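You operate a simulated robot arm through the tools that you are given. There is no shell and no other tool. Be economical: measure what you need, move in short steps, check, and stop when the job is done.

The job below is to be done with a simulated two-armed robot. You get a single attempt, and the scene is never put back.

TASK
On the second bay from the left of the window worktop, fold the checked cloth in half, so that its two long edges meet.

The check looks at the end state, three seconds after you hand in, the way a careful person would. Anything else that was tipped, shoved, dropped, spilled or broken makes it a failure. Flat cloth is picked up by pressing the open fingertips on it (5 to 10 N) and closing them slowly along it; thin cloth reads only 2 to 8 mm in the jaws.

THE ROBOT
Two 7-joint arms with two-finger parallel grippers on one trunk, on a base that drives. Base frame: it is fixed to the floor where the robot stands at the start and does not move with it; the origin is under the middle of the robot, x ahead of it, y to its left, z up. Readings come in cm, degrees, newtons and seconds.
The left shoulder is at the start at [7, 16.3, 119.5], the right one opposite. Places, roughly: checked cloth [70, 20, 90]; second bay of the window worktop [60, 20, 90]. Payload 3.43 kg a hand.
The tool frame of a hand sits at the grasp point between the pads (the TCP): z along the fingers, y along the line on which they close. The tips reach 3.4 cm beyond it. Largest opening 12.8 cm; finger width 2.4, thickness 1.2; the body of the gripper, 4.8 by 13 cm, starts 9.6 cm behind the TCP.
Orientation is that of the tool frame in the base frame, as [roll, pitch, yaw] about the fixed x, y, z axes, in that order (R = Rz(yaw) Ry(pitch) Rx(roll)). With the fingers straight down and closing along the base's y, the tool's x points along the base's -x, its y along +y and its z along -z.

THE INTERFACE
- The arms move only by the tool servo_tool. It takes "left_moves", "right_moves" or both (then of equal length, played together; a hand with none holds still); each is a list of rows, each a list of 7 numbers: the turn, a rotation vector about the tool's x, y, z in degrees, then the shift along the tool's x, y, z in cm, then the gripper command, from -1 (fully open) to 1 (shut), values between in proportion. In form: [[ax, ay, az, dx, dy, dz, fingers], ...]. A call has 1 to 20 rows; each row is the pose to reach, as a shift and turn from the pose commanded when the call began, along the tool's axes at that moment. Each row takes 0.2 s and may step no farther than 5 cm and 8.6 degrees from the row before; otherwise, or with a gripper value out of range, the whole call is refused. A pose out of reach is approached as far as the arm can. The call stops where the force on the tool passes 40 N (or 10 N more than at its start, if that is more) or the arm is blocked; 0.2 s more then pass. Each finger travels about 15.3 cm/s and halts on what it meets, pressing with about 25 N; the grip force reading is that of the motor and also rises with nothing between the fingers. The clock runs only during rows and for 0.2 s after the last one: add rows that repeat a pose to give the fingers time. The reply holds the time, the measured pose of the TCP, the force on the tool along the base axes, the opening and the grip force, in the units named above and with some noise, with the torque about the TCP (base axes, N m) and any sound that the robot's microphone picked up, and new pictures: "pictures" is both (left out), scene, wrist or none (wrist: the cameras of the hands that moved).
- Cameras (640 x 400 px; columns grow to the right, rows downward): "scene" is now at [12.54, 2.37, 140.2]; the picture's right is [0.29, -0.96, 0.00], its down [-0.72, -0.22, -0.66] and it looks along [0.63, 0.19, -0.75] (base axes); focal length 289 px, centre (320, 200). "left" rides on the left gripper at [7.6, 1.1, -16] in its tool frame; the picture's right is [-0.15, 0.99, 0.00], its down [-0.88, -0.13, -0.46] and it looks along [-0.45, -0.07, 0.89] (tool axes); focal length 234 px, centre (320, 200). "right" rides on the right gripper at [7.6, -1.1, -16] in its tool frame; the picture's right is [0.15, 0.99, 0.00], its down [-0.88, 0.13, -0.46] and it looks along [-0.45, 0.07, 0.89] (tool axes); focal length 234 px, centre (320, 200). There is no depth. A picture from a camera that has moved, and an enlarged one, comes with that camera's place and axes in the base frame and with its lens.
- lift_body(by): slides the trunk up (or, below 0, down) by that many cm; the arms and the scene camera ride with it, the base frame stays. It gives what a move gives, with no picture.
- roll_base(legs): drives the robot by 1 to 6 legs, each [ahead, left, turn to the left] in cm, cm and degrees, along the robot's own axes; the way and the turn of a leg run together, so that a leg with both is an arc; at most 150 cm and 180 degrees a leg. The arms and the cameras ride along, it lands a little off, and it stops where it bumps. It gives what a move gives, and a new picture of the scene camera.
- turn_head(pan, tilt): turns the head with the scene camera to pan (to the left, within 86 degrees either way) and tilt (down, from -29 to 69), counted from straight ahead of the robot. It gives what a move gives, and a new picture of the scene camera.
- enlarge(camera, box): a new picture of the part [left, top, right, bottom] of that camera's present view, enlarged. It takes no simulated time.
- sign_off(): hands the job in; it is judged then, once.

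Work in short steps. Places have to be worked out from the pictures, the camera data and where the tool is seen: move nearer, look again, correct. Check each grasp and each placing, and mend what went wrong. You have 120 turns and 260 pictures in all, those below and enlarged ones among them. Open the grippers and draw the arms clear of the work before you hand the job in, unless the task says otherwise; then end with one line.

The tools are called as name(argument=value, ...) on one line, values as JSON. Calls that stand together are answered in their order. servo_tool: Moves the arms, as the interface text tells. Its arguments: {"type":"object","properties":{"left_moves":{"type":"array","items":{"type":"array","items":{"type":"number"}}},"right_moves":{"type":"array","items":{"type":"array","items":{"type":"number"}}},"pictures":{"type":"string","enum":["both","scene","wrist","none"]}},"required":[]} The other tools are called the same way: lift_body (by) slides the trunk up or down; roll_base (legs) drives the base; turn_head (pan, tilt) turns the head that bears the scene camera; enlarge (camera, box) takes an enlarged picture of a part of a camera's view; sign_off () hands the job in.

At the start:

```text
t: 0.0
left_tcp_pos: [50.44, 32.69, 103.81]
left_ee_rot: [180.0, 0.0, -179.9]
left_wrist_force: [0.4, 0.9, 0.5]
left_moment: [-0.01, -0.02, -0.05]
left_opening: 12.79
left_gripper_force: 0.1
right_tcp_pos: [51.22, -9.95, 111.49]
right_ee_rot: [-180.0, 0.0, -180.0]
right_wrist_force: [-0.8, 0.7, 1.0]
right_moment: [0.0, -0.02, 0.0]
right_opening: 12.81
right_gripper_force: 0.0
trunk travel left (down, up): [-67.5, 26.5]
robot x, y, heading: [0.39, -0.08, -0.1]
head pan, tilt: [16.9, 48.8]
```

scene: 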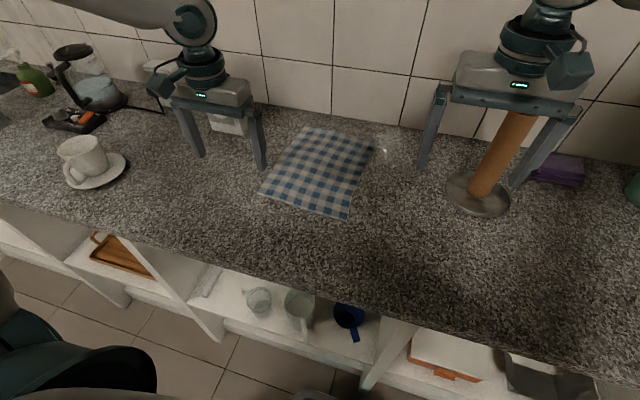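
right: 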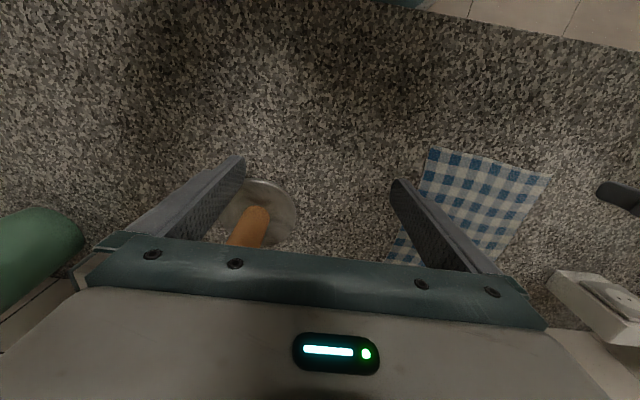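
left: 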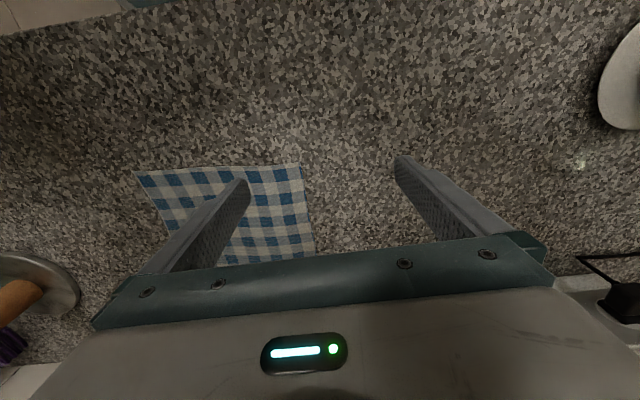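

The cloth's long edges run roughly along x, at y≈7.5 and y≈30, with x from about 55 to 86. I plan to fold the right edge onto the left one, with the right hand on the far corner and the left hand on the near one. First I'll shift the base left and a little ahead for reach.

roll_base(legs=[[0, 24, 0], [7, 0, 0]])

turn_head(pan=-5, tilt=50)

```text
t: 2.4
left_tcp_pos: [57.39, 56.28, 103.83]
left_ee_rot: [179.9, 0.0, -180.0]
left_wrist_force: [0.0, -0.9, -1.1]
left_moment: [-0.02, -0.04, -0.01]
left_opening: 12.78
left_gripper_force: 0.0
right_tcp_pos: [58.09, 13.26, 111.52]
right_ee_rot: [-180.0, 0.1, 179.8]
right_wrist_force: [0.4, -0.7, -0.1]
right_moment: [0.0, 0.02, 0.0]
right_opening: 12.82
right_gripper_force: 0.2
trunk travel left (down, up): [-67.5, 26.5]
robot x, y, heading: [7.05, 23.44, -0.2]
head pan, tilt: [16.9, 48.8]
camera scene: at [19.43, 25.86, 140.22], right [0.29, -0.96, 0.0], down [-0.72, -0.22, -0.66], along [0.63, 0.19, -0.75], focal length 289 px, centre (320, 200)
```

scene: 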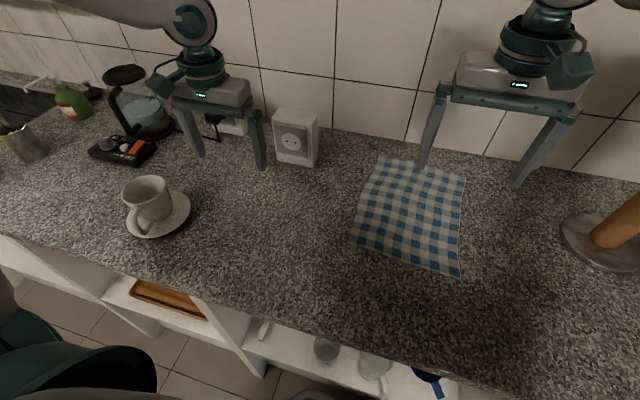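

```text
t: 3.2
left_tcp_pos: [57.57, 56.17, 103.82]
left_ee_rot: [-180.0, 0.1, -180.0]
left_wrist_force: [-0.3, 0.5, 0.0]
left_moment: [0.01, -0.03, 0.0]
left_opening: 12.8
left_gripper_force: 0.0
right_tcp_pos: [58.11, 13.32, 111.5]
right_ee_rot: [180.0, 0.0, 179.7]
right_wrist_force: [-0.4, -0.2, 0.5]
right_moment: [-0.01, -0.01, -0.04]
right_opening: 12.8
right_gripper_force: 0.1
trunk travel left (down, up): [-67.5, 26.5]
robot x, y, heading: [7.0, 23.49, -0.3]
head pan, tilt: [-5.0, 50.0]
camera scene: at [19.7, 22.88, 140.04], right [-0.09, -1.0, 0.0], down [-0.76, 0.07, -0.64], along [0.64, -0.06, -0.77], focal length 289 px, centre (320, 200)
```

scene: 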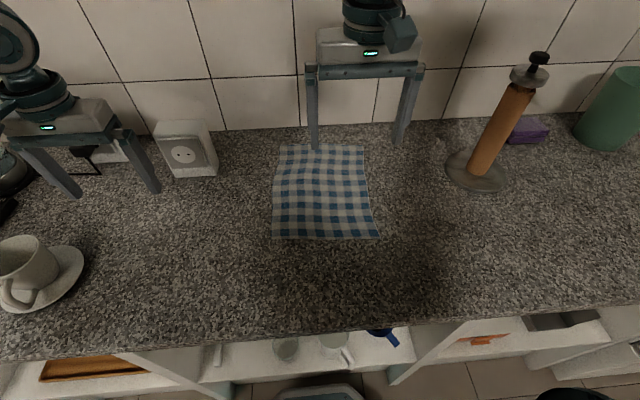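

I now have a straighter view. I'll enlarge it to get precise corner positions.

enlarge(camera="scene", box=[240, 120, 400, 260])

enlarge(camera="right", box=[0, 0, 640, 400])

```text
2.86 times, centred on (320, 190) of scene
camera zoom: at [19.7, 22.88, 140.04], right [-0.09, -1.0, 0.0], down [-0.76, 0.07, -0.64], along [0.64, -0.06, -0.77], focal length 826 px, centre (320, 229)
```

zoom: 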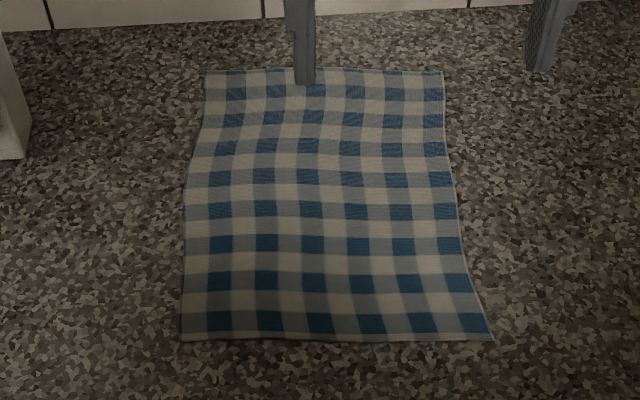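

```text
1.00 times, centred on (320, 200) of right
camera zoom: at [50.51, 12.07, 127.5], right [-0.14, 0.99, 0.0], down [0.88, 0.13, 0.46], along [0.45, 0.07, -0.89], focal length 234 px, centre (320, 200)
```

zoom: 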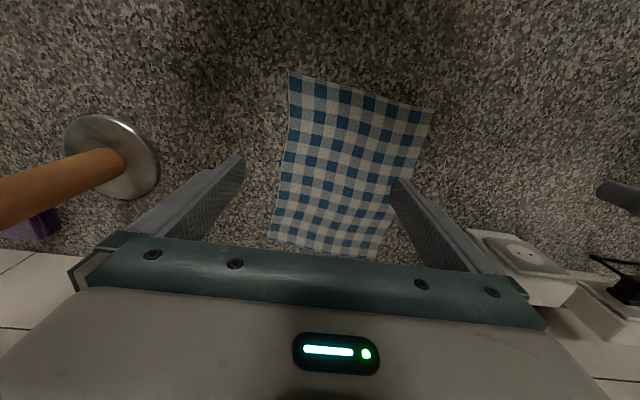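

Matching the two cameras puts the cloth at about z≈88.5. The right edge then runs from (51, 7.2) to (81, 5.2), and the left edge from (53, 30) to (83, 28). I'll take the right hand above the far right corner and look.

servo_tool(right_moves=[[0, 0, 0, -4, -1, 0, 0], [0, 0, 0, -8, -2, 0, 0.2], [0, 0, 0, -12, -3, 0, 0.45], [0, 0, 0, -16, -4, 0, 0.45], [0, 0, 0, -20, -5, 0, 0.45], [0, 0, 0, -20.9, -5.6, 4, 0.45], [0, 0, 0, -20.9, -5.6, 8, 0.45], [0, 0, 0, -20.9, -5.6, 12, 0.45], [0, 0, 0, -20.9, -5.6, 12, 0.45]])

```text
t: 5.2
left_tcp_pos: [57.37, 56.29, 103.7]
left_ee_rot: [179.8, 0.0, -179.9]
left_wrist_force: [0.0, 0.5, 0.0]
left_moment: [0.0, 0.0, 0.03]
left_opening: 12.81
left_gripper_force: 0.2
right_tcp_pos: [79.22, 7.73, 99.56]
right_ee_rot: [-180.0, 0.0, 179.8]
right_wrist_force: [-1.1, -0.1, 0.6]
right_moment: [-0.01, 0.0, -0.03]
right_opening: 3.54
right_gripper_force: 0.1
trunk travel left (down, up): [-67.5, 26.5]
robot x, y, heading: [6.97, 23.78, -0.1]
head pan, tilt: [-5.0, 50.0]
camera scene: at [19.7, 22.87, 140.04], right [-0.09, -1.0, 0.0], down [-0.76, 0.07, -0.64], along [0.64, -0.06, -0.77], focal length 289 px, centre (320, 200)
camera right: at [71.56, 6.44, 115.52], right [-0.14, 0.99, 0.0], down [0.88, 0.13, 0.46], along [0.45, 0.07, -0.89], focal length 234 px, centre (320, 200)
```

scene: 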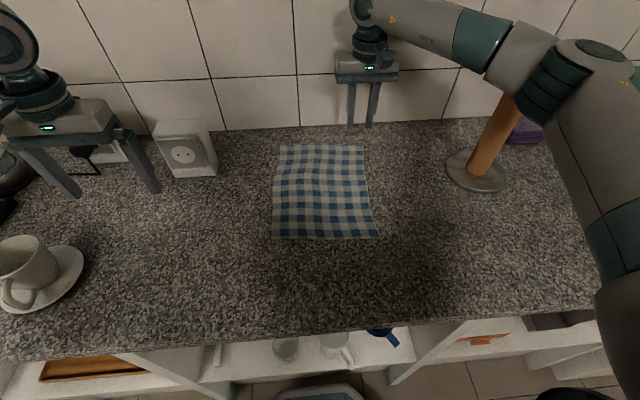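
right: 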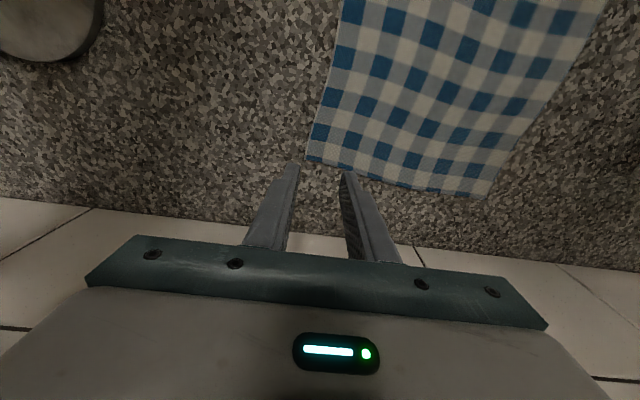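

The elbow clears the towel holder. The wrist view puts the far right corner at about (80.1, 6.3), so I'll shift to (78, 8.5) and go down close to the cloth.

servo_tool(right_moves=[[0, 0, 0, 1.2, 0.8, 2, 0.45], [0, 0, 0, 1.2, 0.8, 4, 0.45], [0, 0, 0, 1.2, 0.8, 5.5, 0.45], [0, 0, 0, 1.2, 0.8, 5.5, 0.45]])

```text
t: 6.2
left_tcp_pos: [57.45, 56.2, 103.84]
left_ee_rot: [180.0, 0.1, 179.9]
left_wrist_force: [0.5, 0.3, -0.4]
left_moment: [-0.03, 0.01, -0.02]
left_opening: 12.83
left_gripper_force: 0.1
right_tcp_pos: [77.96, 8.47, 93.98]
right_ee_rot: [179.9, 0.1, 179.8]
right_wrist_force: [0.2, 0.0, 0.2]
right_moment: [0.02, -0.03, 0.01]
right_opening: 3.55
right_gripper_force: 0.1
trunk travel left (down, up): [-67.5, 26.5]
robot x, y, heading: [7.2, 23.65, -0.2]
head pan, tilt: [-5.0, 50.0]
camera scene: at [19.72, 22.88, 140.04], right [-0.09, -1.0, 0.0], down [-0.76, 0.07, -0.64], along [0.64, -0.06, -0.77], focal length 289 px, centre (320, 200)
camera right: at [70.29, 7.25, 110.01], right [-0.14, 0.99, 0.0], down [0.88, 0.13, 0.46], along [0.45, 0.07, -0.89], focal length 234 px, centre (320, 200)
```

scene: 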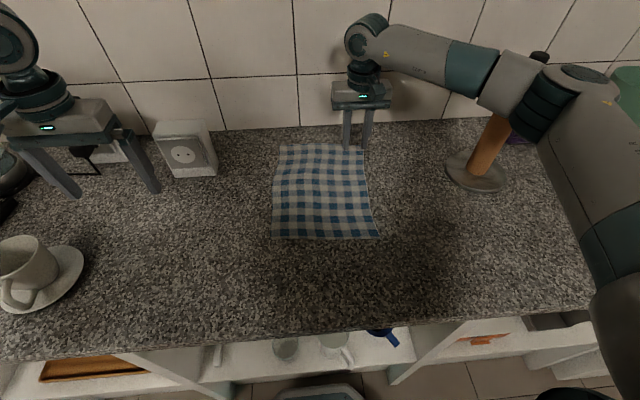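
right: 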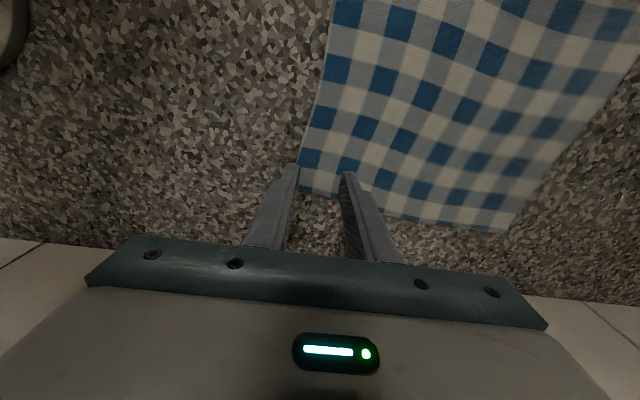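

The fingers straddle the edge near the corner, so I'll shift 0.6 cm inward. Then I'll descend in small steps to feel for contact.

servo_tool(right_moves=[[0, 0, 0, 0.4, 0.6, 0.6, 0.45], [0, 0, 0, 0.4, 0.6, 1.2, 0.45], [0, 0, 0, 0.4, 0.6, 1.6, 0.45], [0, 0, 0, 0.4, 0.6, 1.6, 0.45]], pictures="wrist")

```text
t: 7.0
left_tcp_pos: [57.4, 56.29, 103.87]
left_ee_rot: [179.9, 0.1, -180.0]
left_wrist_force: [0.4, 0.3, 0.3]
left_moment: [0.01, 0.03, 0.0]
left_opening: 12.79
left_gripper_force: 0.0
right_tcp_pos: [77.72, 9.1, 93.62]
right_ee_rot: [179.7, 0.8, 179.8]
right_wrist_force: [-4.8, 0.0, 19.7]
right_moment: [-0.44, 0.29, -0.06]
right_opening: 3.52
right_gripper_force: 0.4
trunk travel left (down, up): [-67.5, 26.5]
robot x, y, heading: [6.6, 23.76, 0.0]
head pan, tilt: [-5.0, 50.0]
stopped in row 3 (right hand): the force on the tool passed its limit (the readings are from after the stop); the commanded pose is now the measured one
camera right: at [69.86, 7.8, 109.45], right [-0.14, 0.99, 0.0], down [0.87, 0.12, 0.47], along [0.46, 0.07, -0.88], focal length 234 px, centre (320, 200)
```

right: 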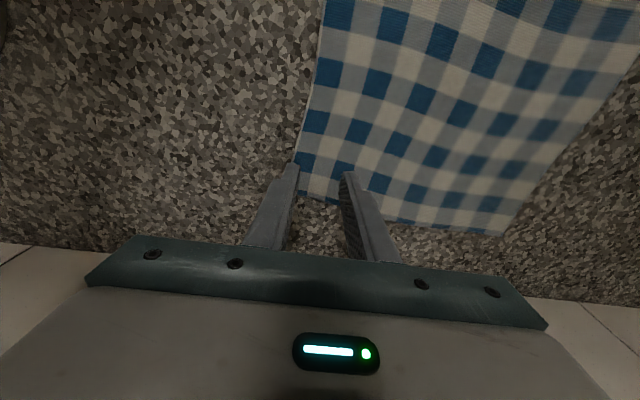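

Contact is at TCP z≈93.7, so the surface is at z≈90.2. I'll lift slightly, shift 0.4 cm inward and then press gently.

servo_tool(right_moves=[[0, 0, 0, 0, 0, -0.6, 0.45], [0, 0, 0, 0, 0.4, -0.6, 0.45], [0, 0, 0, 0, 0.4, -0.3, 0.45], [0, 0, 0, 0, 0.4, -0.1, 0.45], [0, 0, 0, 0, 0.4, -0.1, 0.45]], pictures="none")

```text
t: 8.2
left_tcp_pos: [57.29, 56.19, 103.85]
left_ee_rot: [-179.9, 0.3, -180.0]
left_wrist_force: [-0.5, 0.0, 0.3]
left_moment: [-0.02, -0.01, -0.01]
left_opening: 12.8
left_gripper_force: 0.1
right_tcp_pos: [77.58, 9.48, 93.55]
right_ee_rot: [179.6, 0.8, 179.8]
right_wrist_force: [3.0, -0.1, 14.9]
right_moment: [-0.35, -0.02, 0.05]
right_opening: 3.53
right_gripper_force: 0.0
trunk travel left (down, up): [-67.5, 26.5]
robot x, y, heading: [6.89, 23.61, -0.0]
head pan, tilt: [-5.0, 50.0]
```

The press reads 15 N, so I'll ease off a little and close slowly.

servo_tool(right_moves=[[0, 0, 0, 0, 0, -0.12, 0.45], [0, 0, 0, 0, 0, -0.12, 0.5], [0, 0, 0, 0, 0, -0.12, 0.54], [0, 0, 0, 0, 0, -0.12, 0.58], [0, 0, 0, 0, 0, -0.12, 0.62], [0, 0, 0, 0, 0, -0.12, 0.66], [0, 0, 0, 0, 0, -0.12, 0.7], [0, 0, 0, 0, 0, -0.12, 0.74], [0, 0, 0, 0, 0, -0.12, 0.78], [0, 0, 0, 0, 0, -0.12, 0.82], [0, 0, 0, 0, 0, -0.12, 0.86], [0, 0, 0, 0, 0, -0.12, 0.9], [0, 0, 0, 0, 0, -0.12, 0.94], [0, 0, 0, 0, 0, -0.12, 0.97], [0, 0, 0, 0, 0, -0.12, 1], [0, 0, 0, 0, 0, -0.12, 1], [0, 0, 0, 0, 0, -0.12, 1]], pictures="wrist")

```text
t: 11.8
left_tcp_pos: [57.32, 56.29, 103.93]
left_ee_rot: [179.9, 0.2, -180.0]
left_wrist_force: [-0.4, 0.1, 0.0]
left_moment: [-0.01, 0.02, 0.01]
left_opening: 12.8
left_gripper_force: 0.1
right_tcp_pos: [77.56, 9.34, 93.58]
right_ee_rot: [179.8, 0.7, 179.8]
right_wrist_force: [-0.3, -3.0, 15.1]
right_moment: [-0.24, 0.06, 0.04]
right_opening: 0.62
right_gripper_force: 25.3
trunk travel left (down, up): [-67.5, 26.5]
robot x, y, heading: [6.72, 23.3, 0.1]
head pan, tilt: [-5.0, 50.0]
camera right: at [69.79, 8.1, 109.47], right [-0.14, 0.99, 0.0], down [0.88, 0.13, 0.47], along [0.46, 0.07, -0.88], focal length 234 px, centre (320, 200)
```

right: 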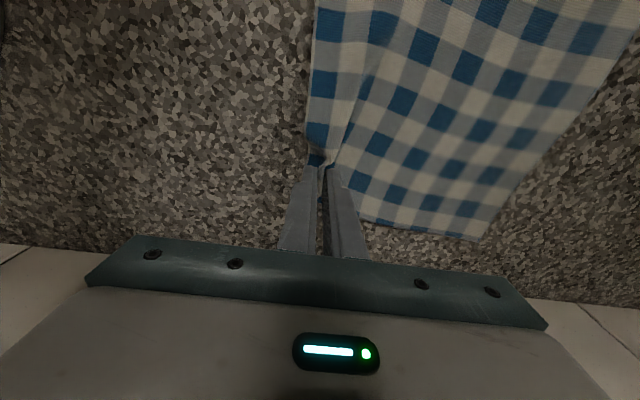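

The pinch holds with the opening at 0.62 and a small ridge showing. I'll ease the right hand's press and bring the left hand toward the near right corner, stopping short to check clearance from the right arm.

servo_tool(left_moves=[[0, 0, 0, 0.5, -4.5, 0, -0.6], [0, 0, 0, 1, -9, 0, -0.2], [0, 0, 0, 1.5, -13.5, 0, 0.2], [0, 0, 0, 2, -18, 0, 0.45], [0, 0, 0, 2.5, -22.5, 0, 0.45], [0, 0, 0, 3, -27, 0, 0.45], [0, 0, 0, 3.5, -31.5, 0, 0.45], [0, 0, 0, 4, -36, 0, 0.45], [0, 0, 0, 5, -40, 0, 0.45], [0, 0, 0, 5, -40, 0, 0.45]], right_moves=[[0, 0, 0, 0, 0, -0.2, 1], [0, 0, 0, 0, 0, -0.2, 1], [0, 0, 0, 0, 0, -0.2, 1], [0, 0, 0, 0, 0, -0.2, 1], [0, 0, 0, 0, 0, -0.2, 1], [0, 0, 0, 0, 0, -0.2, 1], [0, 0, 0, 0, 0, -0.2, 1], [0, 0, 0, 0, 0, -0.2, 1], [0, 0, 0, 0, 0, -0.2, 1], [0, 0, 0, 0, 0, -0.2, 1]])

```text
t: 14.0
left_tcp_pos: [54.11, 35.27, 104.64]
left_ee_rot: [-180.0, 0.1, 180.0]
left_wrist_force: [-0.2, -0.7, -0.1]
left_moment: [0.02, -0.02, 0.01]
left_opening: 3.53
left_gripper_force: 0.0
left hand out of reach, approached as far as the arm can: row 5, 6, 7, 8, 9, 10
right_tcp_pos: [77.68, 9.35, 93.65]
right_ee_rot: [179.8, 0.6, 179.8]
right_wrist_force: [-0.4, -0.6, 1.1]
right_moment: [-0.02, -0.01, 0.01]
right_opening: 0.56
right_gripper_force: 24.9
trunk travel left (down, up): [-67.5, 26.5]
robot x, y, heading: [7.29, 23.33, -0.2]
head pan, tilt: [-5.0, 50.0]
camera scene: at [19.72, 22.88, 140.04], right [-0.09, -1.0, 0.0], down [-0.76, 0.07, -0.64], along [0.64, -0.06, -0.77], focal length 289 px, centre (320, 200)
camera right: at [69.96, 8.12, 109.59], right [-0.14, 0.99, 0.0], down [0.88, 0.13, 0.47], along [0.46, 0.07, -0.89], focal length 234 px, centre (320, 200)
camera left: at [46.44, 36.39, 120.67], right [0.15, 0.99, 0.0], down [0.88, -0.13, 0.46], along [0.45, -0.07, -0.89], focal length 234 px, centre (320, 200)
```

scene: 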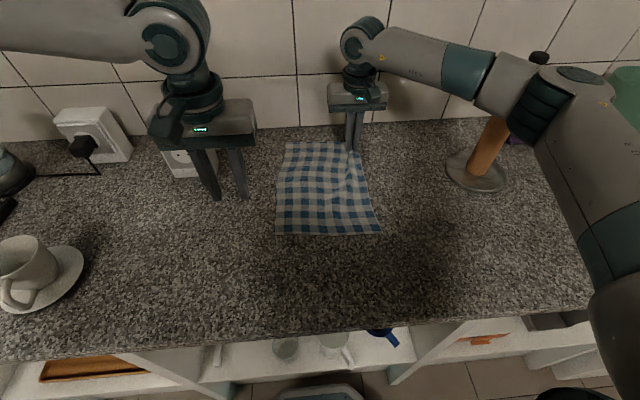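
right: 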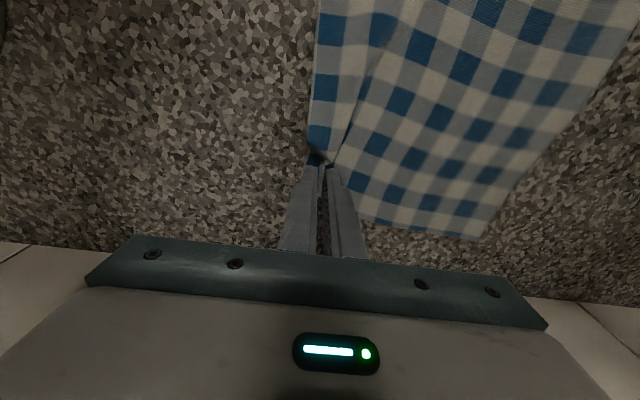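
left: 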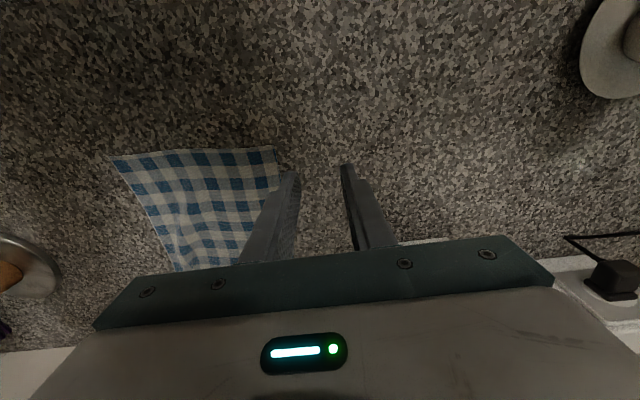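

The left arm ran into its inner reach limit at y≈35, because that is too close to its shoulder. I'll try going around farther out, at x≈63.

servo_tool(left_moves=[[0, 0, 0, -4.5, 0, 0, 0.45], [0, 0, 0, -9, -1, 0, 0.45], [0, 0, 0, -9, -5, 0, 0.45], [0, 0, 0, -9, -9, 0, 0.45], [0, 0, 0, -9, -13, 0, 0.45], [0, 0, 0, -9, -17, 0, 0.45], [0, 0, 0, -8, -21, 0, 0.45], [0, 0, 0, -6, -24, 0, 0.45], [0, 0, 0, -3, -26, 0, 0.45], [0, 0, 0, -3, -26, 0, 0.45]], pictures="scene")

```text
t: 16.2
left_tcp_pos: [53.75, 35.25, 104.34]
left_ee_rot: [-179.8, 0.1, -180.0]
left_wrist_force: [-0.2, 0.3, -0.6]
left_moment: [0.0, 0.0, 0.01]
left_opening: 3.52
left_gripper_force: 0.1
left hand out of reach, approached as far as the arm can: row 1, 2, 3, 4, 5, 6, 7, 8, 9, 10
right_tcp_pos: [77.79, 9.44, 93.55]
right_ee_rot: [179.7, 0.6, 179.8]
right_wrist_force: [-0.3, -0.3, 0.7]
right_moment: [-0.01, 0.02, -0.01]
right_opening: 0.57
right_gripper_force: 24.7
trunk travel left (down, up): [-67.5, 26.5]
robot x, y, heading: [6.98, 23.81, -0.2]
head pan, tilt: [-5.0, 50.0]
camera scene: at [19.79, 22.87, 140.03], right [-0.09, -1.0, 0.0], down [-0.76, 0.07, -0.64], along [0.64, -0.06, -0.77], focal length 289 px, centre (320, 200)
```

scene: 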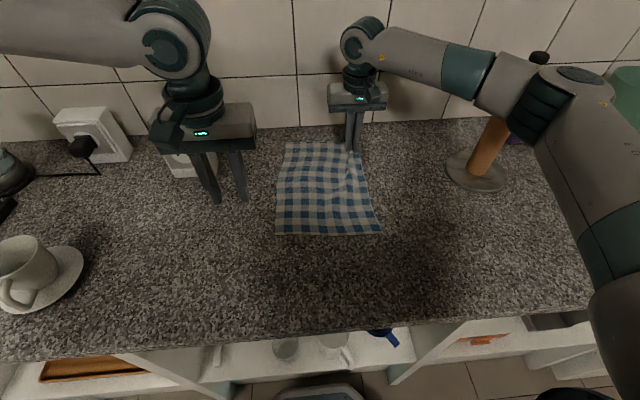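

The command offset piled up because the arm never got there, so the commanded pose is now about (55.3, -9.7). I'll walk it back to the real hand position and then out to x≈64.

servo_tool(left_moves=[[0, 0, 0, 0, 5, 0, 0.45], [0, 0, 0, 0, 10, 0, 0.45], [0, 0, 0, 0, 15, 0, 0.45], [0, 0, 0, 0, 20, 0, 0.45], [0, 0, 0, 0, 25, 0, 0.45], [0, 0, 0, 0, 30, 0, 0.45], [0, 0, 0, 0, 35, 0, 0.45], [0, 0, 0, 0, 40, 0, 0.45], [0, 0, 0, 0, 45, 0, 0.45], [0, 0, 0, -4, 46, 0, 0.45], [0, 0, 0, -8, 46, 0, 0.45], [0, 0, 0, -10, 46, 0, 0.45], [0, 0, 0, -10, 46, 0, 0.45]], pictures="none")

```text
t: 19.0
left_tcp_pos: [64.05, 81.91, 104.25]
left_ee_rot: [179.9, 0.1, 179.9]
left_wrist_force: [0.0, 0.5, -0.1]
left_moment: [-0.03, -0.02, -0.03]
left_opening: 3.5
left_gripper_force: 0.1
right_tcp_pos: [77.74, 9.45, 93.57]
right_ee_rot: [179.8, 0.6, 179.8]
right_wrist_force: [-0.1, 0.7, 0.9]
right_moment: [-0.03, 0.0, 0.01]
right_opening: 0.49
right_gripper_force: 24.5
trunk travel left (down, up): [-67.5, 26.5]
robot x, y, heading: [6.73, 23.35, -0.1]
head pan, tilt: [-5.0, 50.0]
```

The commanded pose turned out to be the measured one, so the hand swung over to y=82. There were no force readings. I'll bring it back at x=64 and check the picture.

servo_tool(left_moves=[[0, 0, 0, 0, -5, 0, 0.45], [0, 0, 0, 0, -10, 0, 0.45], [0, 0, 0, 0, -15, 0, 0.45], [0, 0, 0, 0, -20, 0, 0.45], [0, 0, 0, 0, -25, 0, 0.45], [0, 0, 0, 0, -30, 0, 0.45], [0, 0, 0, 0, -35, 0, 0.45], [0, 0, 0, 0, -40, 0, 0.45], [0, 0, 0, 0, -45, 0, 0.45], [0, 0, 0, 0, -49, 0, 0.45], [0, 0, 0, 0, -53, 0, 0.45], [0, 0, 0, 0, -53, 0, 0.45]], pictures="scene")

```text
t: 21.6
left_tcp_pos: [61.09, 36.96, 105.42]
left_ee_rot: [-179.9, 0.2, 179.9]
left_wrist_force: [-0.1, -0.1, -0.3]
left_moment: [-0.02, -0.02, -0.03]
left_opening: 3.51
left_gripper_force: 0.2
left hand out of reach, approached as far as the arm can: row 9, 10, 11, 12
right_tcp_pos: [77.59, 9.37, 93.77]
right_ee_rot: [179.8, 0.6, 179.9]
right_wrist_force: [-0.5, -0.2, 1.2]
right_moment: [0.02, -0.03, -0.02]
right_opening: 0.58
right_gripper_force: 24.8
trunk travel left (down, up): [-67.5, 26.5]
robot x, y, heading: [6.63, 23.39, 0.1]
head pan, tilt: [-5.0, 50.0]
camera scene: at [19.7, 22.89, 140.04], right [-0.09, -1.0, 0.0], down [-0.76, 0.07, -0.64], along [0.64, -0.06, -0.77], focal length 289 px, centre (320, 200)
```

scene: 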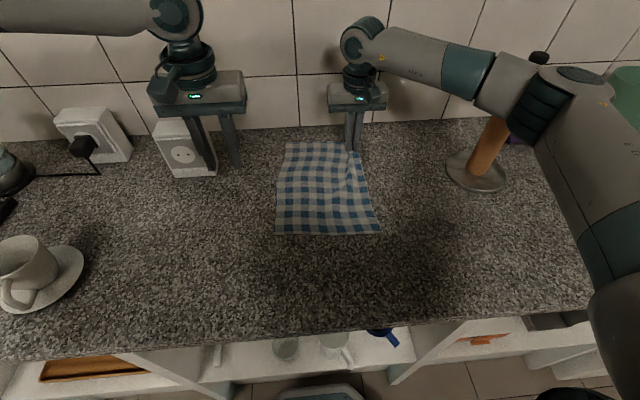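

The cup hasn't moved. The left hand seems limited in crossing inward at this yaw, so I'll test whether turning it clockwise by 60° frees it.

servo_tool(left_moves=[[0, 0, 8.5, 0, 0, 0, 0.45], [0, 0, 17, 0, 0, 0, 0.45], [0, 0, 25.5, 0, 0, 0, 0.45], [0, 0, 34, 0, 0, 0, 0.45], [0, 0, 42.5, 0, 0, 0, 0.45], [0, 0, 51, 0, 0, 0, 0.45], [0, 0, 59.5, 0, 0, 0, 0.45], [0, 0, 59.5, 0, -4, 0, 0.45], [0, 0, 59.5, 0, -8, 0, 0.45], [0, 0, 59.5, 0, -12, 0, 0.45], [0, 0, 59.5, 0, -12, 0, 0.45]], pictures="scene")

```text
t: 24.0
left_tcp_pos: [58.9, 36.18, 106.33]
left_ee_rot: [179.9, 0.0, 120.5]
left_wrist_force: [-0.1, 0.2, 0.8]
left_moment: [0.0, -0.02, 0.01]
left_opening: 3.5
left_gripper_force: 0.2
left hand out of reach, approached as far as the arm can: row 8, 9, 10, 11
right_tcp_pos: [77.74, 9.45, 93.62]
right_ee_rot: [179.8, 0.5, 179.8]
right_wrist_force: [-0.7, -0.3, 2.3]
right_moment: [0.01, -0.05, -0.01]
right_opening: 0.54
right_gripper_force: 25.3
trunk travel left (down, up): [-67.5, 26.5]
robot x, y, heading: [7.24, 23.48, -0.1]
head pan, tilt: [-5.0, 50.0]
camera scene: at [19.73, 22.88, 140.04], right [-0.09, -1.0, 0.0], down [-0.76, 0.07, -0.64], along [0.64, -0.06, -0.77], focal length 289 px, centre (320, 200)
```

scene: 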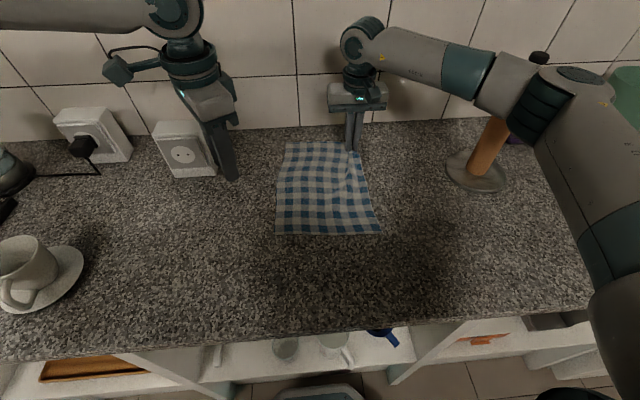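

Yaw isn't the limit. I'll check whether the left hand can get farther inward at larger reach (x≈74), and restore its yaw on the way.

servo_tool(left_moves=[[0, 0, -8.5, 0, 0, 0, 0.45], [0, 0, -17, 0, 0, 0, 0.45], [0, 0, -25.5, 0, 0, 0, 0.45], [0, 0, -34, 0, 0, 0, 0.45], [0, 0, -42.5, 0, 0, 0, 0.45], [0, 0, -51, 0, 0, 0, 0.45], [0, 0, -59.5, 0, 0, 0, 0.45]], pictures="none")

servo_tool(left_moves=[[0, 0, 0, -3, 4, 0, 0.45], [0, 0, 0, -7.5, 5, 0, 0.45], [0, 0, 0, -12, 5, 0, 0.45], [0, 0, 0, -15, 4, 0, 0.45], [0, 0, 0, -15, 0, 0, 0.45], [0, 0, 0, -15, -4, 0, 0.45], [0, 0, 0, -15, -8, 0, 0.45], [0, 0, 0, -15, -10, 0, 0.45]], pictures="none")

```text
t: 25.6
left_tcp_pos: [58.68, 36.22, 106.51]
left_ee_rot: [179.9, 0.1, -179.7]
left_wrist_force: [-1.0, -0.5, -0.3]
left_moment: [0.01, 0.0, 0.01]
left_opening: 3.51
left_gripper_force: 0.1
right_tcp_pos: [77.68, 9.28, 93.55]
right_ee_rot: [179.8, 0.7, 179.8]
right_wrist_force: [-0.5, -0.3, 2.7]
right_moment: [0.01, -0.01, -0.03]
right_opening: 0.54
right_gripper_force: 25.3
trunk travel left (down, up): [-67.5, 26.5]
robot x, y, heading: [6.71, 23.38, -0.1]
head pan, tilt: [-5.0, 50.0]
```

```text
t: 27.4
left_tcp_pos: [67.16, 39.9, 107.49]
left_ee_rot: [179.9, 0.2, -180.0]
left_wrist_force: [0.6, 0.8, -0.2]
left_moment: [-0.01, 0.0, 0.0]
left_opening: 3.54
left_gripper_force: 0.1
left hand out of reach, approached as far as the arm can: row 3, 4, 5, 6, 7, 8
right_tcp_pos: [77.76, 9.38, 93.65]
right_ee_rot: [179.8, 0.6, 179.8]
right_wrist_force: [-0.6, -0.3, 1.6]
right_moment: [0.04, 0.01, -0.03]
right_opening: 0.54
right_gripper_force: 25.0
trunk travel left (down, up): [-67.5, 26.5]
robot x, y, heading: [6.78, 23.64, 0.1]
head pan, tilt: [-5.0, 50.0]
```

The left hand is limited to about 14° azimuth on its own side, so the two hands can't hold an edge that points away from the robot.

New plan: keep B (the far right corner) in the right hand, swing it around near corner A so the long edge lies sideways, and grab A with the left hand. Then I'll hang the cloth and do a towel fold. I start by lifting B, drawing it back, and parking the left hand.

servo_tool(left_moves=[[0, 0, 0, 2, 3, 0, 0.45], [0, 0, 0, 4, 6, 0, 0.45], [0, 0, 0, 6, 9, 0, 0.45], [0, 0, 0, 8, 12, 0, 0.45], [0, 0, 0, 10, 15, 0, 0.45], [0, 0, 0, 12, 16, 0, 0.45], [0, 0, 0, 12, 16, 0, 0.45], [0, 0, 0, 12, 16, 0, 0.45], [0, 0, 0, 12, 16, 0, 0.45], [0, 0, 0, 12, 16, 0, 0.45], [0, 0, 0, 12, 16, 0, 0.45], [0, 0, 0, 12, 16, 0, 0.45]], right_moves=[[0, 0, 0, 0, 0, -2.5, 1], [0, 0, 0, 0, 0, -5, 1], [0, 0, 0, 0, 0, -8, 1], [0, 0, 0, 3, 0, -9, 1], [0, 0, 0, 6, 0, -9, 1], [0, 0, 0, 9, 0, -9, 1], [0, 0, 0, 12, 0, -9, 1], [0, 0, 0, 15, 0, -9, 1], [0, 0, 0, 18, 0, -9, 1], [0, 0, 0, 22, 0, -9, 1], [0, 0, 0, 26, 0, -9, 1], [0, 0, 0, 26, 0, -9, 1]])

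```text
t: 30.0
left_tcp_pos: [54.93, 55.41, 107.59]
left_ee_rot: [179.9, 0.1, 179.9]
left_wrist_force: [0.0, -0.5, -0.6]
left_moment: [0.01, 0.01, 0.01]
left_opening: 3.51
left_gripper_force: 0.0
right_tcp_pos: [51.55, 9.53, 102.54]
right_ee_rot: [179.8, 0.6, 179.8]
right_wrist_force: [0.4, -0.1, -0.4]
right_moment: [0.01, 0.02, -0.03]
right_opening: 0.52
right_gripper_force: 24.2
trunk travel left (down, up): [-67.5, 26.5]
robot x, y, heading: [6.88, 23.42, -0.1]
head pan, tilt: [-5.0, 50.0]
camera scene: at [19.8, 22.87, 140.03], right [-0.09, -1.0, 0.0], down [-0.76, 0.07, -0.64], along [0.64, -0.06, -0.77], focal length 289 px, centre (320, 200)
camera right: at [43.77, 8.18, 118.45], right [-0.14, 0.99, 0.0], down [0.88, 0.12, 0.46], along [0.46, 0.07, -0.89], focal length 234 px, centre (320, 200)
camera left: at [47.41, 56.5, 123.64], right [0.15, 0.99, 0.0], down [0.88, -0.13, 0.46], along [0.45, -0.07, -0.89], focal length 234 px, centre (320, 200)
```

scene: 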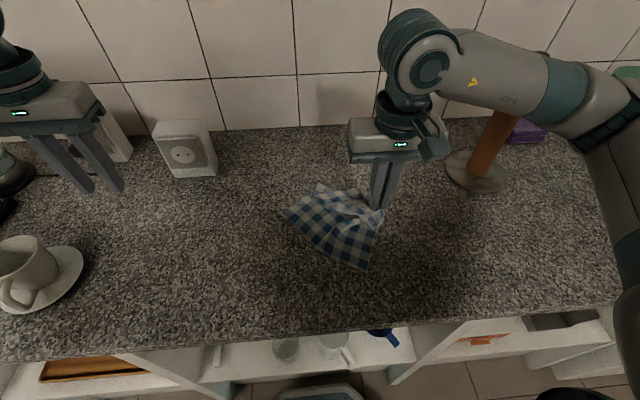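
right: 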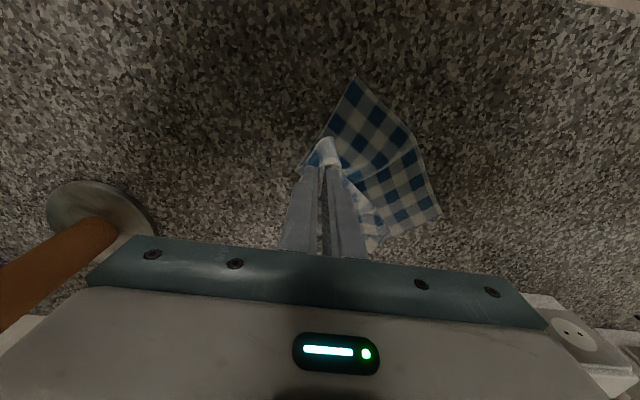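
left: 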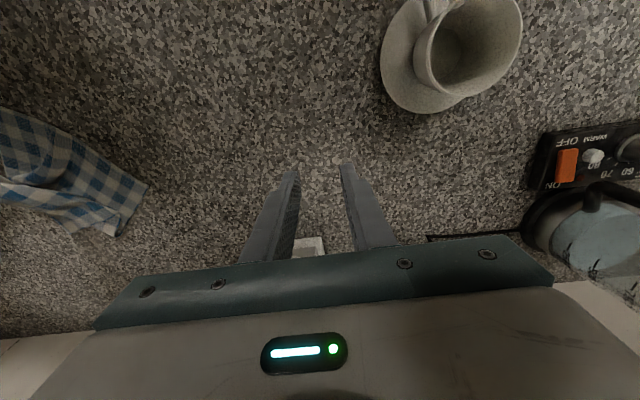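

The cloth follows easily: A is now at about (44, 11), C at (58, 27), and B is in hand. I'll drive right so edge AB straightens out sideways, and back off a little so A isn't too close to the robot.

roll_base(legs=[[-4, 0, 0], [0, -26, 0]])

```text
t: 32.3
left_tcp_pos: [51.01, 29.76, 107.73]
left_ee_rot: [180.0, 0.1, -180.0]
left_wrist_force: [0.9, -0.3, 0.0]
left_moment: [0.02, -0.01, 0.0]
left_opening: 3.54
left_gripper_force: 0.1
right_tcp_pos: [47.45, -16.01, 102.5]
right_ee_rot: [179.9, 0.5, 179.9]
right_wrist_force: [0.1, 0.2, 0.8]
right_moment: [0.0, -0.01, -0.01]
right_opening: 0.52
right_gripper_force: 24.8
trunk travel left (down, up): [-67.5, 26.5]
robot x, y, heading: [2.79, -2.06, -0.5]
head pan, tilt: [-5.0, 50.0]
camera scene: at [15.76, -2.68, 140.03], right [-0.09, -1.0, 0.0], down [-0.76, 0.07, -0.64], along [0.64, -0.06, -0.77], focal length 289 px, centre (320, 200)
```

scene: 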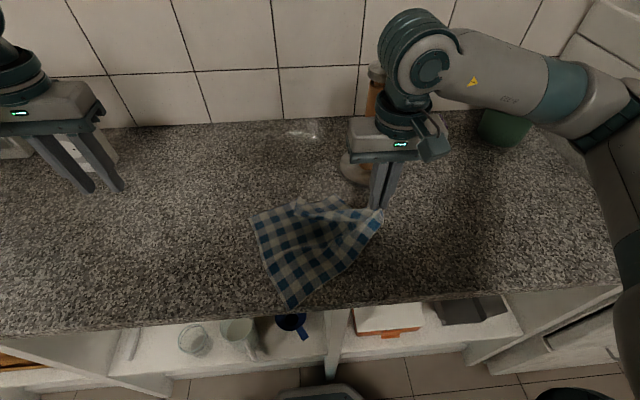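

The drag pulled A toward the counter's front edge, to about (34, 1). I'll lift B high so the cloth hangs, carry it left and forward, and then lay it down dragging right so it spreads out flat. First I raise it.

servo_tool(right_moves=[[0, 0, 0, 0, 0, -3, 1], [0, 0, 0, 0, 0, -6, 1], [0, 0, 0, 0, 0, -9, 1], [0, 0, 0, 0, 0, -12, 1], [0, 0, 0, 0, 0, -15, 1], [0, 0, 0, 0, 0, -17, 1]], pictures="none")

lift_body(by=16)

roll_base(legs=[[0, 45, 0]])

```text
t: 33.7
left_tcp_pos: [50.97, 29.85, 107.63]
left_ee_rot: [-180.0, 0.1, 179.9]
left_wrist_force: [0.2, 0.2, 1.0]
left_moment: [0.02, -0.02, -0.02]
left_opening: 3.5
left_gripper_force: 0.1
right_tcp_pos: [47.38, -16.29, 119.38]
right_ee_rot: [179.8, 0.6, 179.9]
right_wrist_force: [0.5, 0.6, -0.4]
right_moment: [-0.02, 0.02, -0.02]
right_opening: 0.52
right_gripper_force: 24.7
trunk travel left (down, up): [-67.5, 26.5]
robot x, y, heading: [3.21, -2.4, -0.3]
head pan, tilt: [-5.0, 50.0]
```

```text
t: 35.6
left_tcp_pos: [51.04, 29.67, 123.64]
left_ee_rot: [179.9, 0.1, 180.0]
left_wrist_force: [0.3, -0.2, -0.2]
left_moment: [-0.01, -0.02, 0.02]
left_opening: 3.53
left_gripper_force: 0.0
right_tcp_pos: [47.43, -16.37, 135.55]
right_ee_rot: [179.9, 0.6, 179.9]
right_wrist_force: [-0.5, 0.2, -0.3]
right_moment: [-0.02, 0.0, -0.05]
right_opening: 0.52
right_gripper_force: 24.9
trunk travel left (down, up): [-83.5, 10.5]
robot x, y, heading: [2.74, -2.25, -0.1]
head pan, tilt: [-5.0, 50.0]
```

```text
t: 38.3
left_tcp_pos: [51.06, 74.97, 123.67]
left_ee_rot: [179.9, 0.1, 179.8]
left_wrist_force: [0.0, -0.3, -0.4]
left_moment: [0.01, 0.02, -0.01]
left_opening: 3.53
left_gripper_force: 0.0
right_tcp_pos: [47.67, 28.75, 135.41]
right_ee_rot: [179.6, 0.6, 179.6]
right_wrist_force: [0.0, 0.2, -0.6]
right_moment: [0.01, 0.0, -0.04]
right_opening: 0.52
right_gripper_force: 25.2
trunk travel left (down, up): [-83.5, 10.5]
robot x, y, heading: [3.03, 43.17, -0.3]
head pan, tilt: [-5.0, 50.0]
camera scene: at [15.9, 42.43, 156.04], right [-0.09, -1.0, 0.0], down [-0.76, 0.07, -0.64], along [0.64, -0.06, -0.77], focal length 289 px, centre (320, 200)
```

scene: 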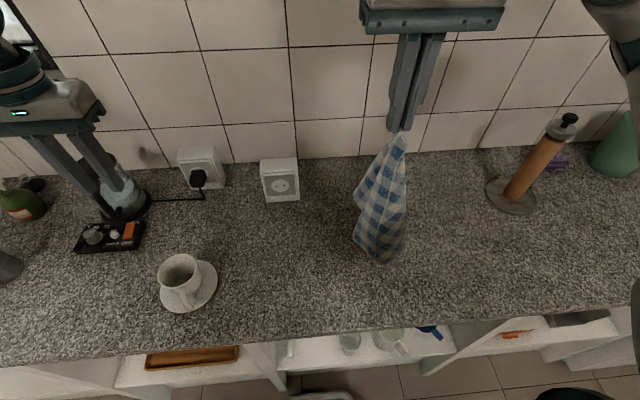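

The cloth hangs freely from B. I'll bring the left hand inward, reach the right hand forward, and then drive a little farther left for laying room.

servo_tool(right_moves=[[0, 0, 0, -2, 0, 0, 1], [0, 0, 0, -4, 0, 0, 1], [0, 0, 0, -6, 0, 0, 1], [0, 0, 0, -8, 0, 0, 1], [0, 0, 0, -10, 0, 0, 1], [0, 0, 0, -11, 0, 0, 1]], left_moves=[[0, 0, 0, 0, -2, 0, 0.45], [0, 0, 0, 0, -4, 0, 0.45], [0, 0, 0, 0, -6, 0, 0.45], [0, 0, 0, 0, -8, 0, 0.45], [0, 0, 0, 0, -10, 0, 0.45], [0, 0, 0, 0, -11, 0, 0.45]], pictures="none")

roll_base(legs=[[0, 9, 0]])

```text
t: 39.7
left_tcp_pos: [51.19, 64.12, 123.62]
left_ee_rot: [180.0, 0.1, -180.0]
left_wrist_force: [0.0, -0.5, 0.6]
left_moment: [-0.02, -0.01, 0.0]
left_opening: 3.54
left_gripper_force: 0.1
right_tcp_pos: [58.72, 29.07, 135.58]
right_ee_rot: [179.9, 0.6, 179.6]
right_wrist_force: [-1.3, 0.4, -0.2]
right_moment: [-0.02, -0.02, -0.01]
right_opening: 0.52
right_gripper_force: 25.5
trunk travel left (down, up): [-83.5, 10.5]
robot x, y, heading: [3.68, 43.03, -0.1]
head pan, tilt: [-5.0, 50.0]
```

```text
t: 40.8
left_tcp_pos: [51.39, 72.53, 123.79]
left_ee_rot: [179.7, 0.0, 179.8]
left_wrist_force: [-0.1, -1.0, -0.5]
left_moment: [0.07, 0.0, 0.01]
left_opening: 3.5
left_gripper_force: 0.1
right_tcp_pos: [58.69, 37.32, 135.47]
right_ee_rot: [179.5, 0.6, 179.5]
right_wrist_force: [-0.1, 0.3, -0.3]
right_moment: [0.06, -0.02, 0.0]
right_opening: 0.52
right_gripper_force: 25.0
trunk travel left (down, up): [-83.5, 10.5]
robot x, y, heading: [3.12, 52.22, -0.3]
head pan, tilt: [-5.0, 50.0]
camera scene: at [15.95, 51.06, 156.03], right [-0.09, -1.0, 0.0], down [-0.76, 0.07, -0.64], along [0.64, -0.06, -0.77], focal length 289 px, centre (320, 200)
```

scene: 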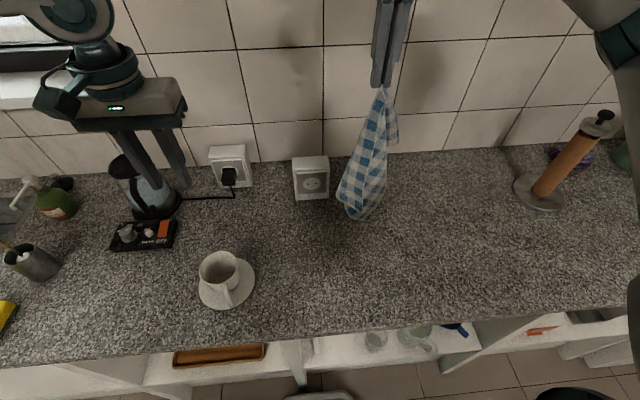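

The cloth hangs over clear counter. I'll lower it until the lowest corner touches, then move along an arc to the right so it lies out flat. This is the first half of the arc.

servo_tool(right_moves=[[0, 0, 0, 0, 0, 2.5, 1], [0, 0, 0, 0, 0, 5, 1], [0, 0, 0, 0, -3.9, 5.3, 1], [0, 0, 0, 0, -7.8, 5.9, 1], [0, 0, 0, 0, -11.7, 6.9, 1], [0, 0, 0, 0, -15.3, 8.4, 1], [0, 0, 0, 0, -18.9, 10.2, 1], [0, 0, 0, 0, -22.2, 12.3, 1], [0, 0, 0, 0, -25.2, 14.8, 1], [0, 0, 0, 0, -28, 17.6, 1], [0, 0, 0, 0, -28, 17.6, 1]], pictures="scene")

```text
t: 43.2
left_tcp_pos: [51.21, 72.99, 123.66]
left_ee_rot: [-179.9, 0.1, 179.7]
left_wrist_force: [0.0, -0.8, 0.5]
left_moment: [-0.04, -0.01, 0.02]
left_opening: 3.51
left_gripper_force: 0.1
right_tcp_pos: [58.5, 9.8, 117.95]
right_ee_rot: [179.8, 0.6, 179.5]
right_wrist_force: [0.1, -0.2, 0.2]
right_moment: [0.0, -0.01, 0.01]
right_opening: 0.51
right_gripper_force: 25.2
trunk travel left (down, up): [-83.5, 10.5]
robot x, y, heading: [3.24, 52.24, -0.5]
head pan, tilt: [-5.0, 50.0]
camera scene: at [15.96, 51.68, 156.03], right [-0.09, -1.0, 0.0], down [-0.76, 0.07, -0.64], along [0.64, -0.06, -0.77], focal length 289 px, centre (320, 200)
```

scene: 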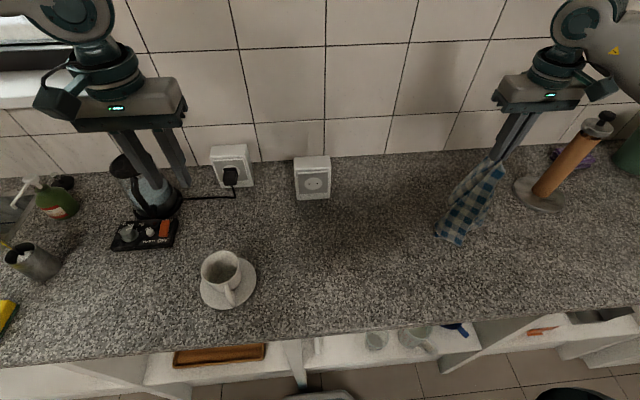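

The lower corner slid rather than sticking. I'll continue lowering while moving right a bit more, then look at how it lies.

servo_tool(right_moves=[[0, 0, 0, 0, -3, 4, 1], [0, 0, 0, 0, -5, 8, 1], [0, 0, 0, 0, -7, 12, 1], [0, 0, 0, 0, -9, 16, 1], [0, 0, 0, 0, -11, 20, 1], [0, 0, 0, 0, -12, 22.5, 1], [0, 0, 0, 0, -12, 22.5, 1]], pictures="both")

```text
t: 44.8
left_tcp_pos: [51.08, 72.96, 123.71]
left_ee_rot: [179.9, 0.1, 179.7]
left_wrist_force: [0.1, 0.4, 0.1]
left_moment: [0.03, -0.02, 0.0]
left_opening: 3.49
left_gripper_force: 0.1
right_tcp_pos: [58.75, -1.96, 95.13]
right_ee_rot: [179.7, 0.6, 179.6]
right_wrist_force: [-0.2, 0.2, -0.3]
right_moment: [0.03, 0.02, 0.01]
right_opening: 0.53
right_gripper_force: 25.3
trunk travel left (down, up): [-83.5, 10.5]
robot x, y, heading: [3.41, 52.17, -0.3]
head pan, tilt: [-5.0, 50.0]
camera scene: at [15.9, 51.62, 156.04], right [-0.09, -1.0, 0.0], down [-0.76, 0.07, -0.64], along [0.64, -0.06, -0.77], focal length 289 px, centre (320, 200)
camera right: at [51.07, -3.16, 111.11], right [-0.14, 0.99, 0.0], down [0.88, 0.12, 0.47], along [0.46, 0.07, -0.89], focal length 234 px, centre (320, 200)
```

scene: 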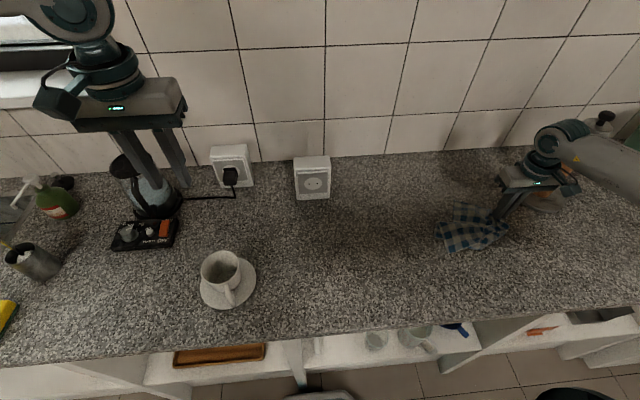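
right: 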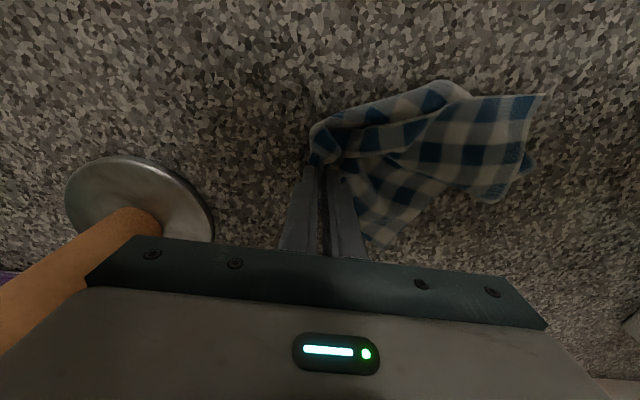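

The cloth lies partly spread. I'll enlarge the wrist view to identify the corners.

enlarge(camera="right", box=[290, 60, 570, 260])

turn_head(pan=-40, tilt=52)

```text
2.00 times, centred on (430, 160) of right
camera zoom: at [51.07, -3.16, 111.11], right [-0.14, 0.99, 0.0], down [0.88, 0.12, 0.47], along [0.46, 0.07, -0.89], focal length 468 px, centre (100, 280)
```

zoom: 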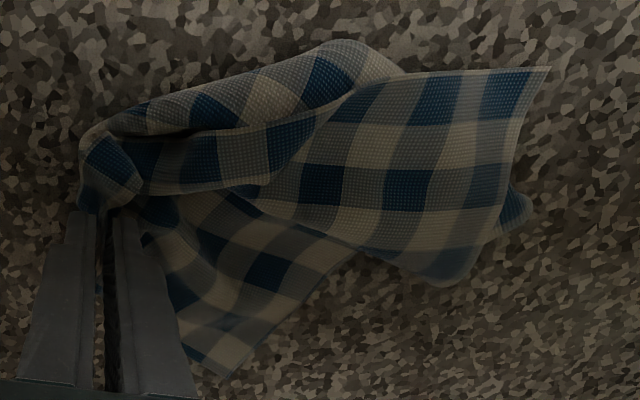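

```text
t: 45.8
left_tcp_pos: [51.24, 72.98, 123.87]
left_ee_rot: [179.8, 0.1, 179.8]
left_wrist_force: [0.2, 0.4, 0.8]
left_moment: [-0.01, -0.01, 0.0]
left_opening: 3.55
left_gripper_force: 0.0
right_tcp_pos: [58.81, -1.76, 95.17]
right_ee_rot: [179.8, 0.6, 179.5]
right_wrist_force: [0.1, 0.4, 0.0]
right_moment: [-0.01, -0.03, 0.0]
right_opening: 0.53
right_gripper_force: 25.0
trunk travel left (down, up): [-83.5, 10.5]
robot x, y, heading: [3.03, 52.2, -0.2]
head pan, tilt: [-40.0, 52.0]
camera scene: at [13.99, 47.48, 155.77], right [-0.65, -0.76, 0.0], down [-0.6, 0.51, -0.62], along [0.47, -0.4, -0.79], focal length 289 px, centre (320, 200)
```

scene: 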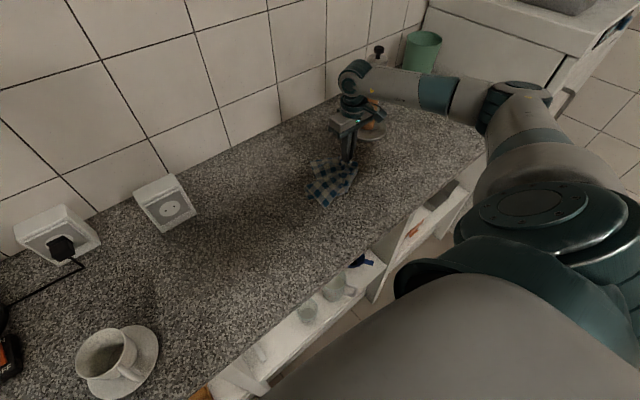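

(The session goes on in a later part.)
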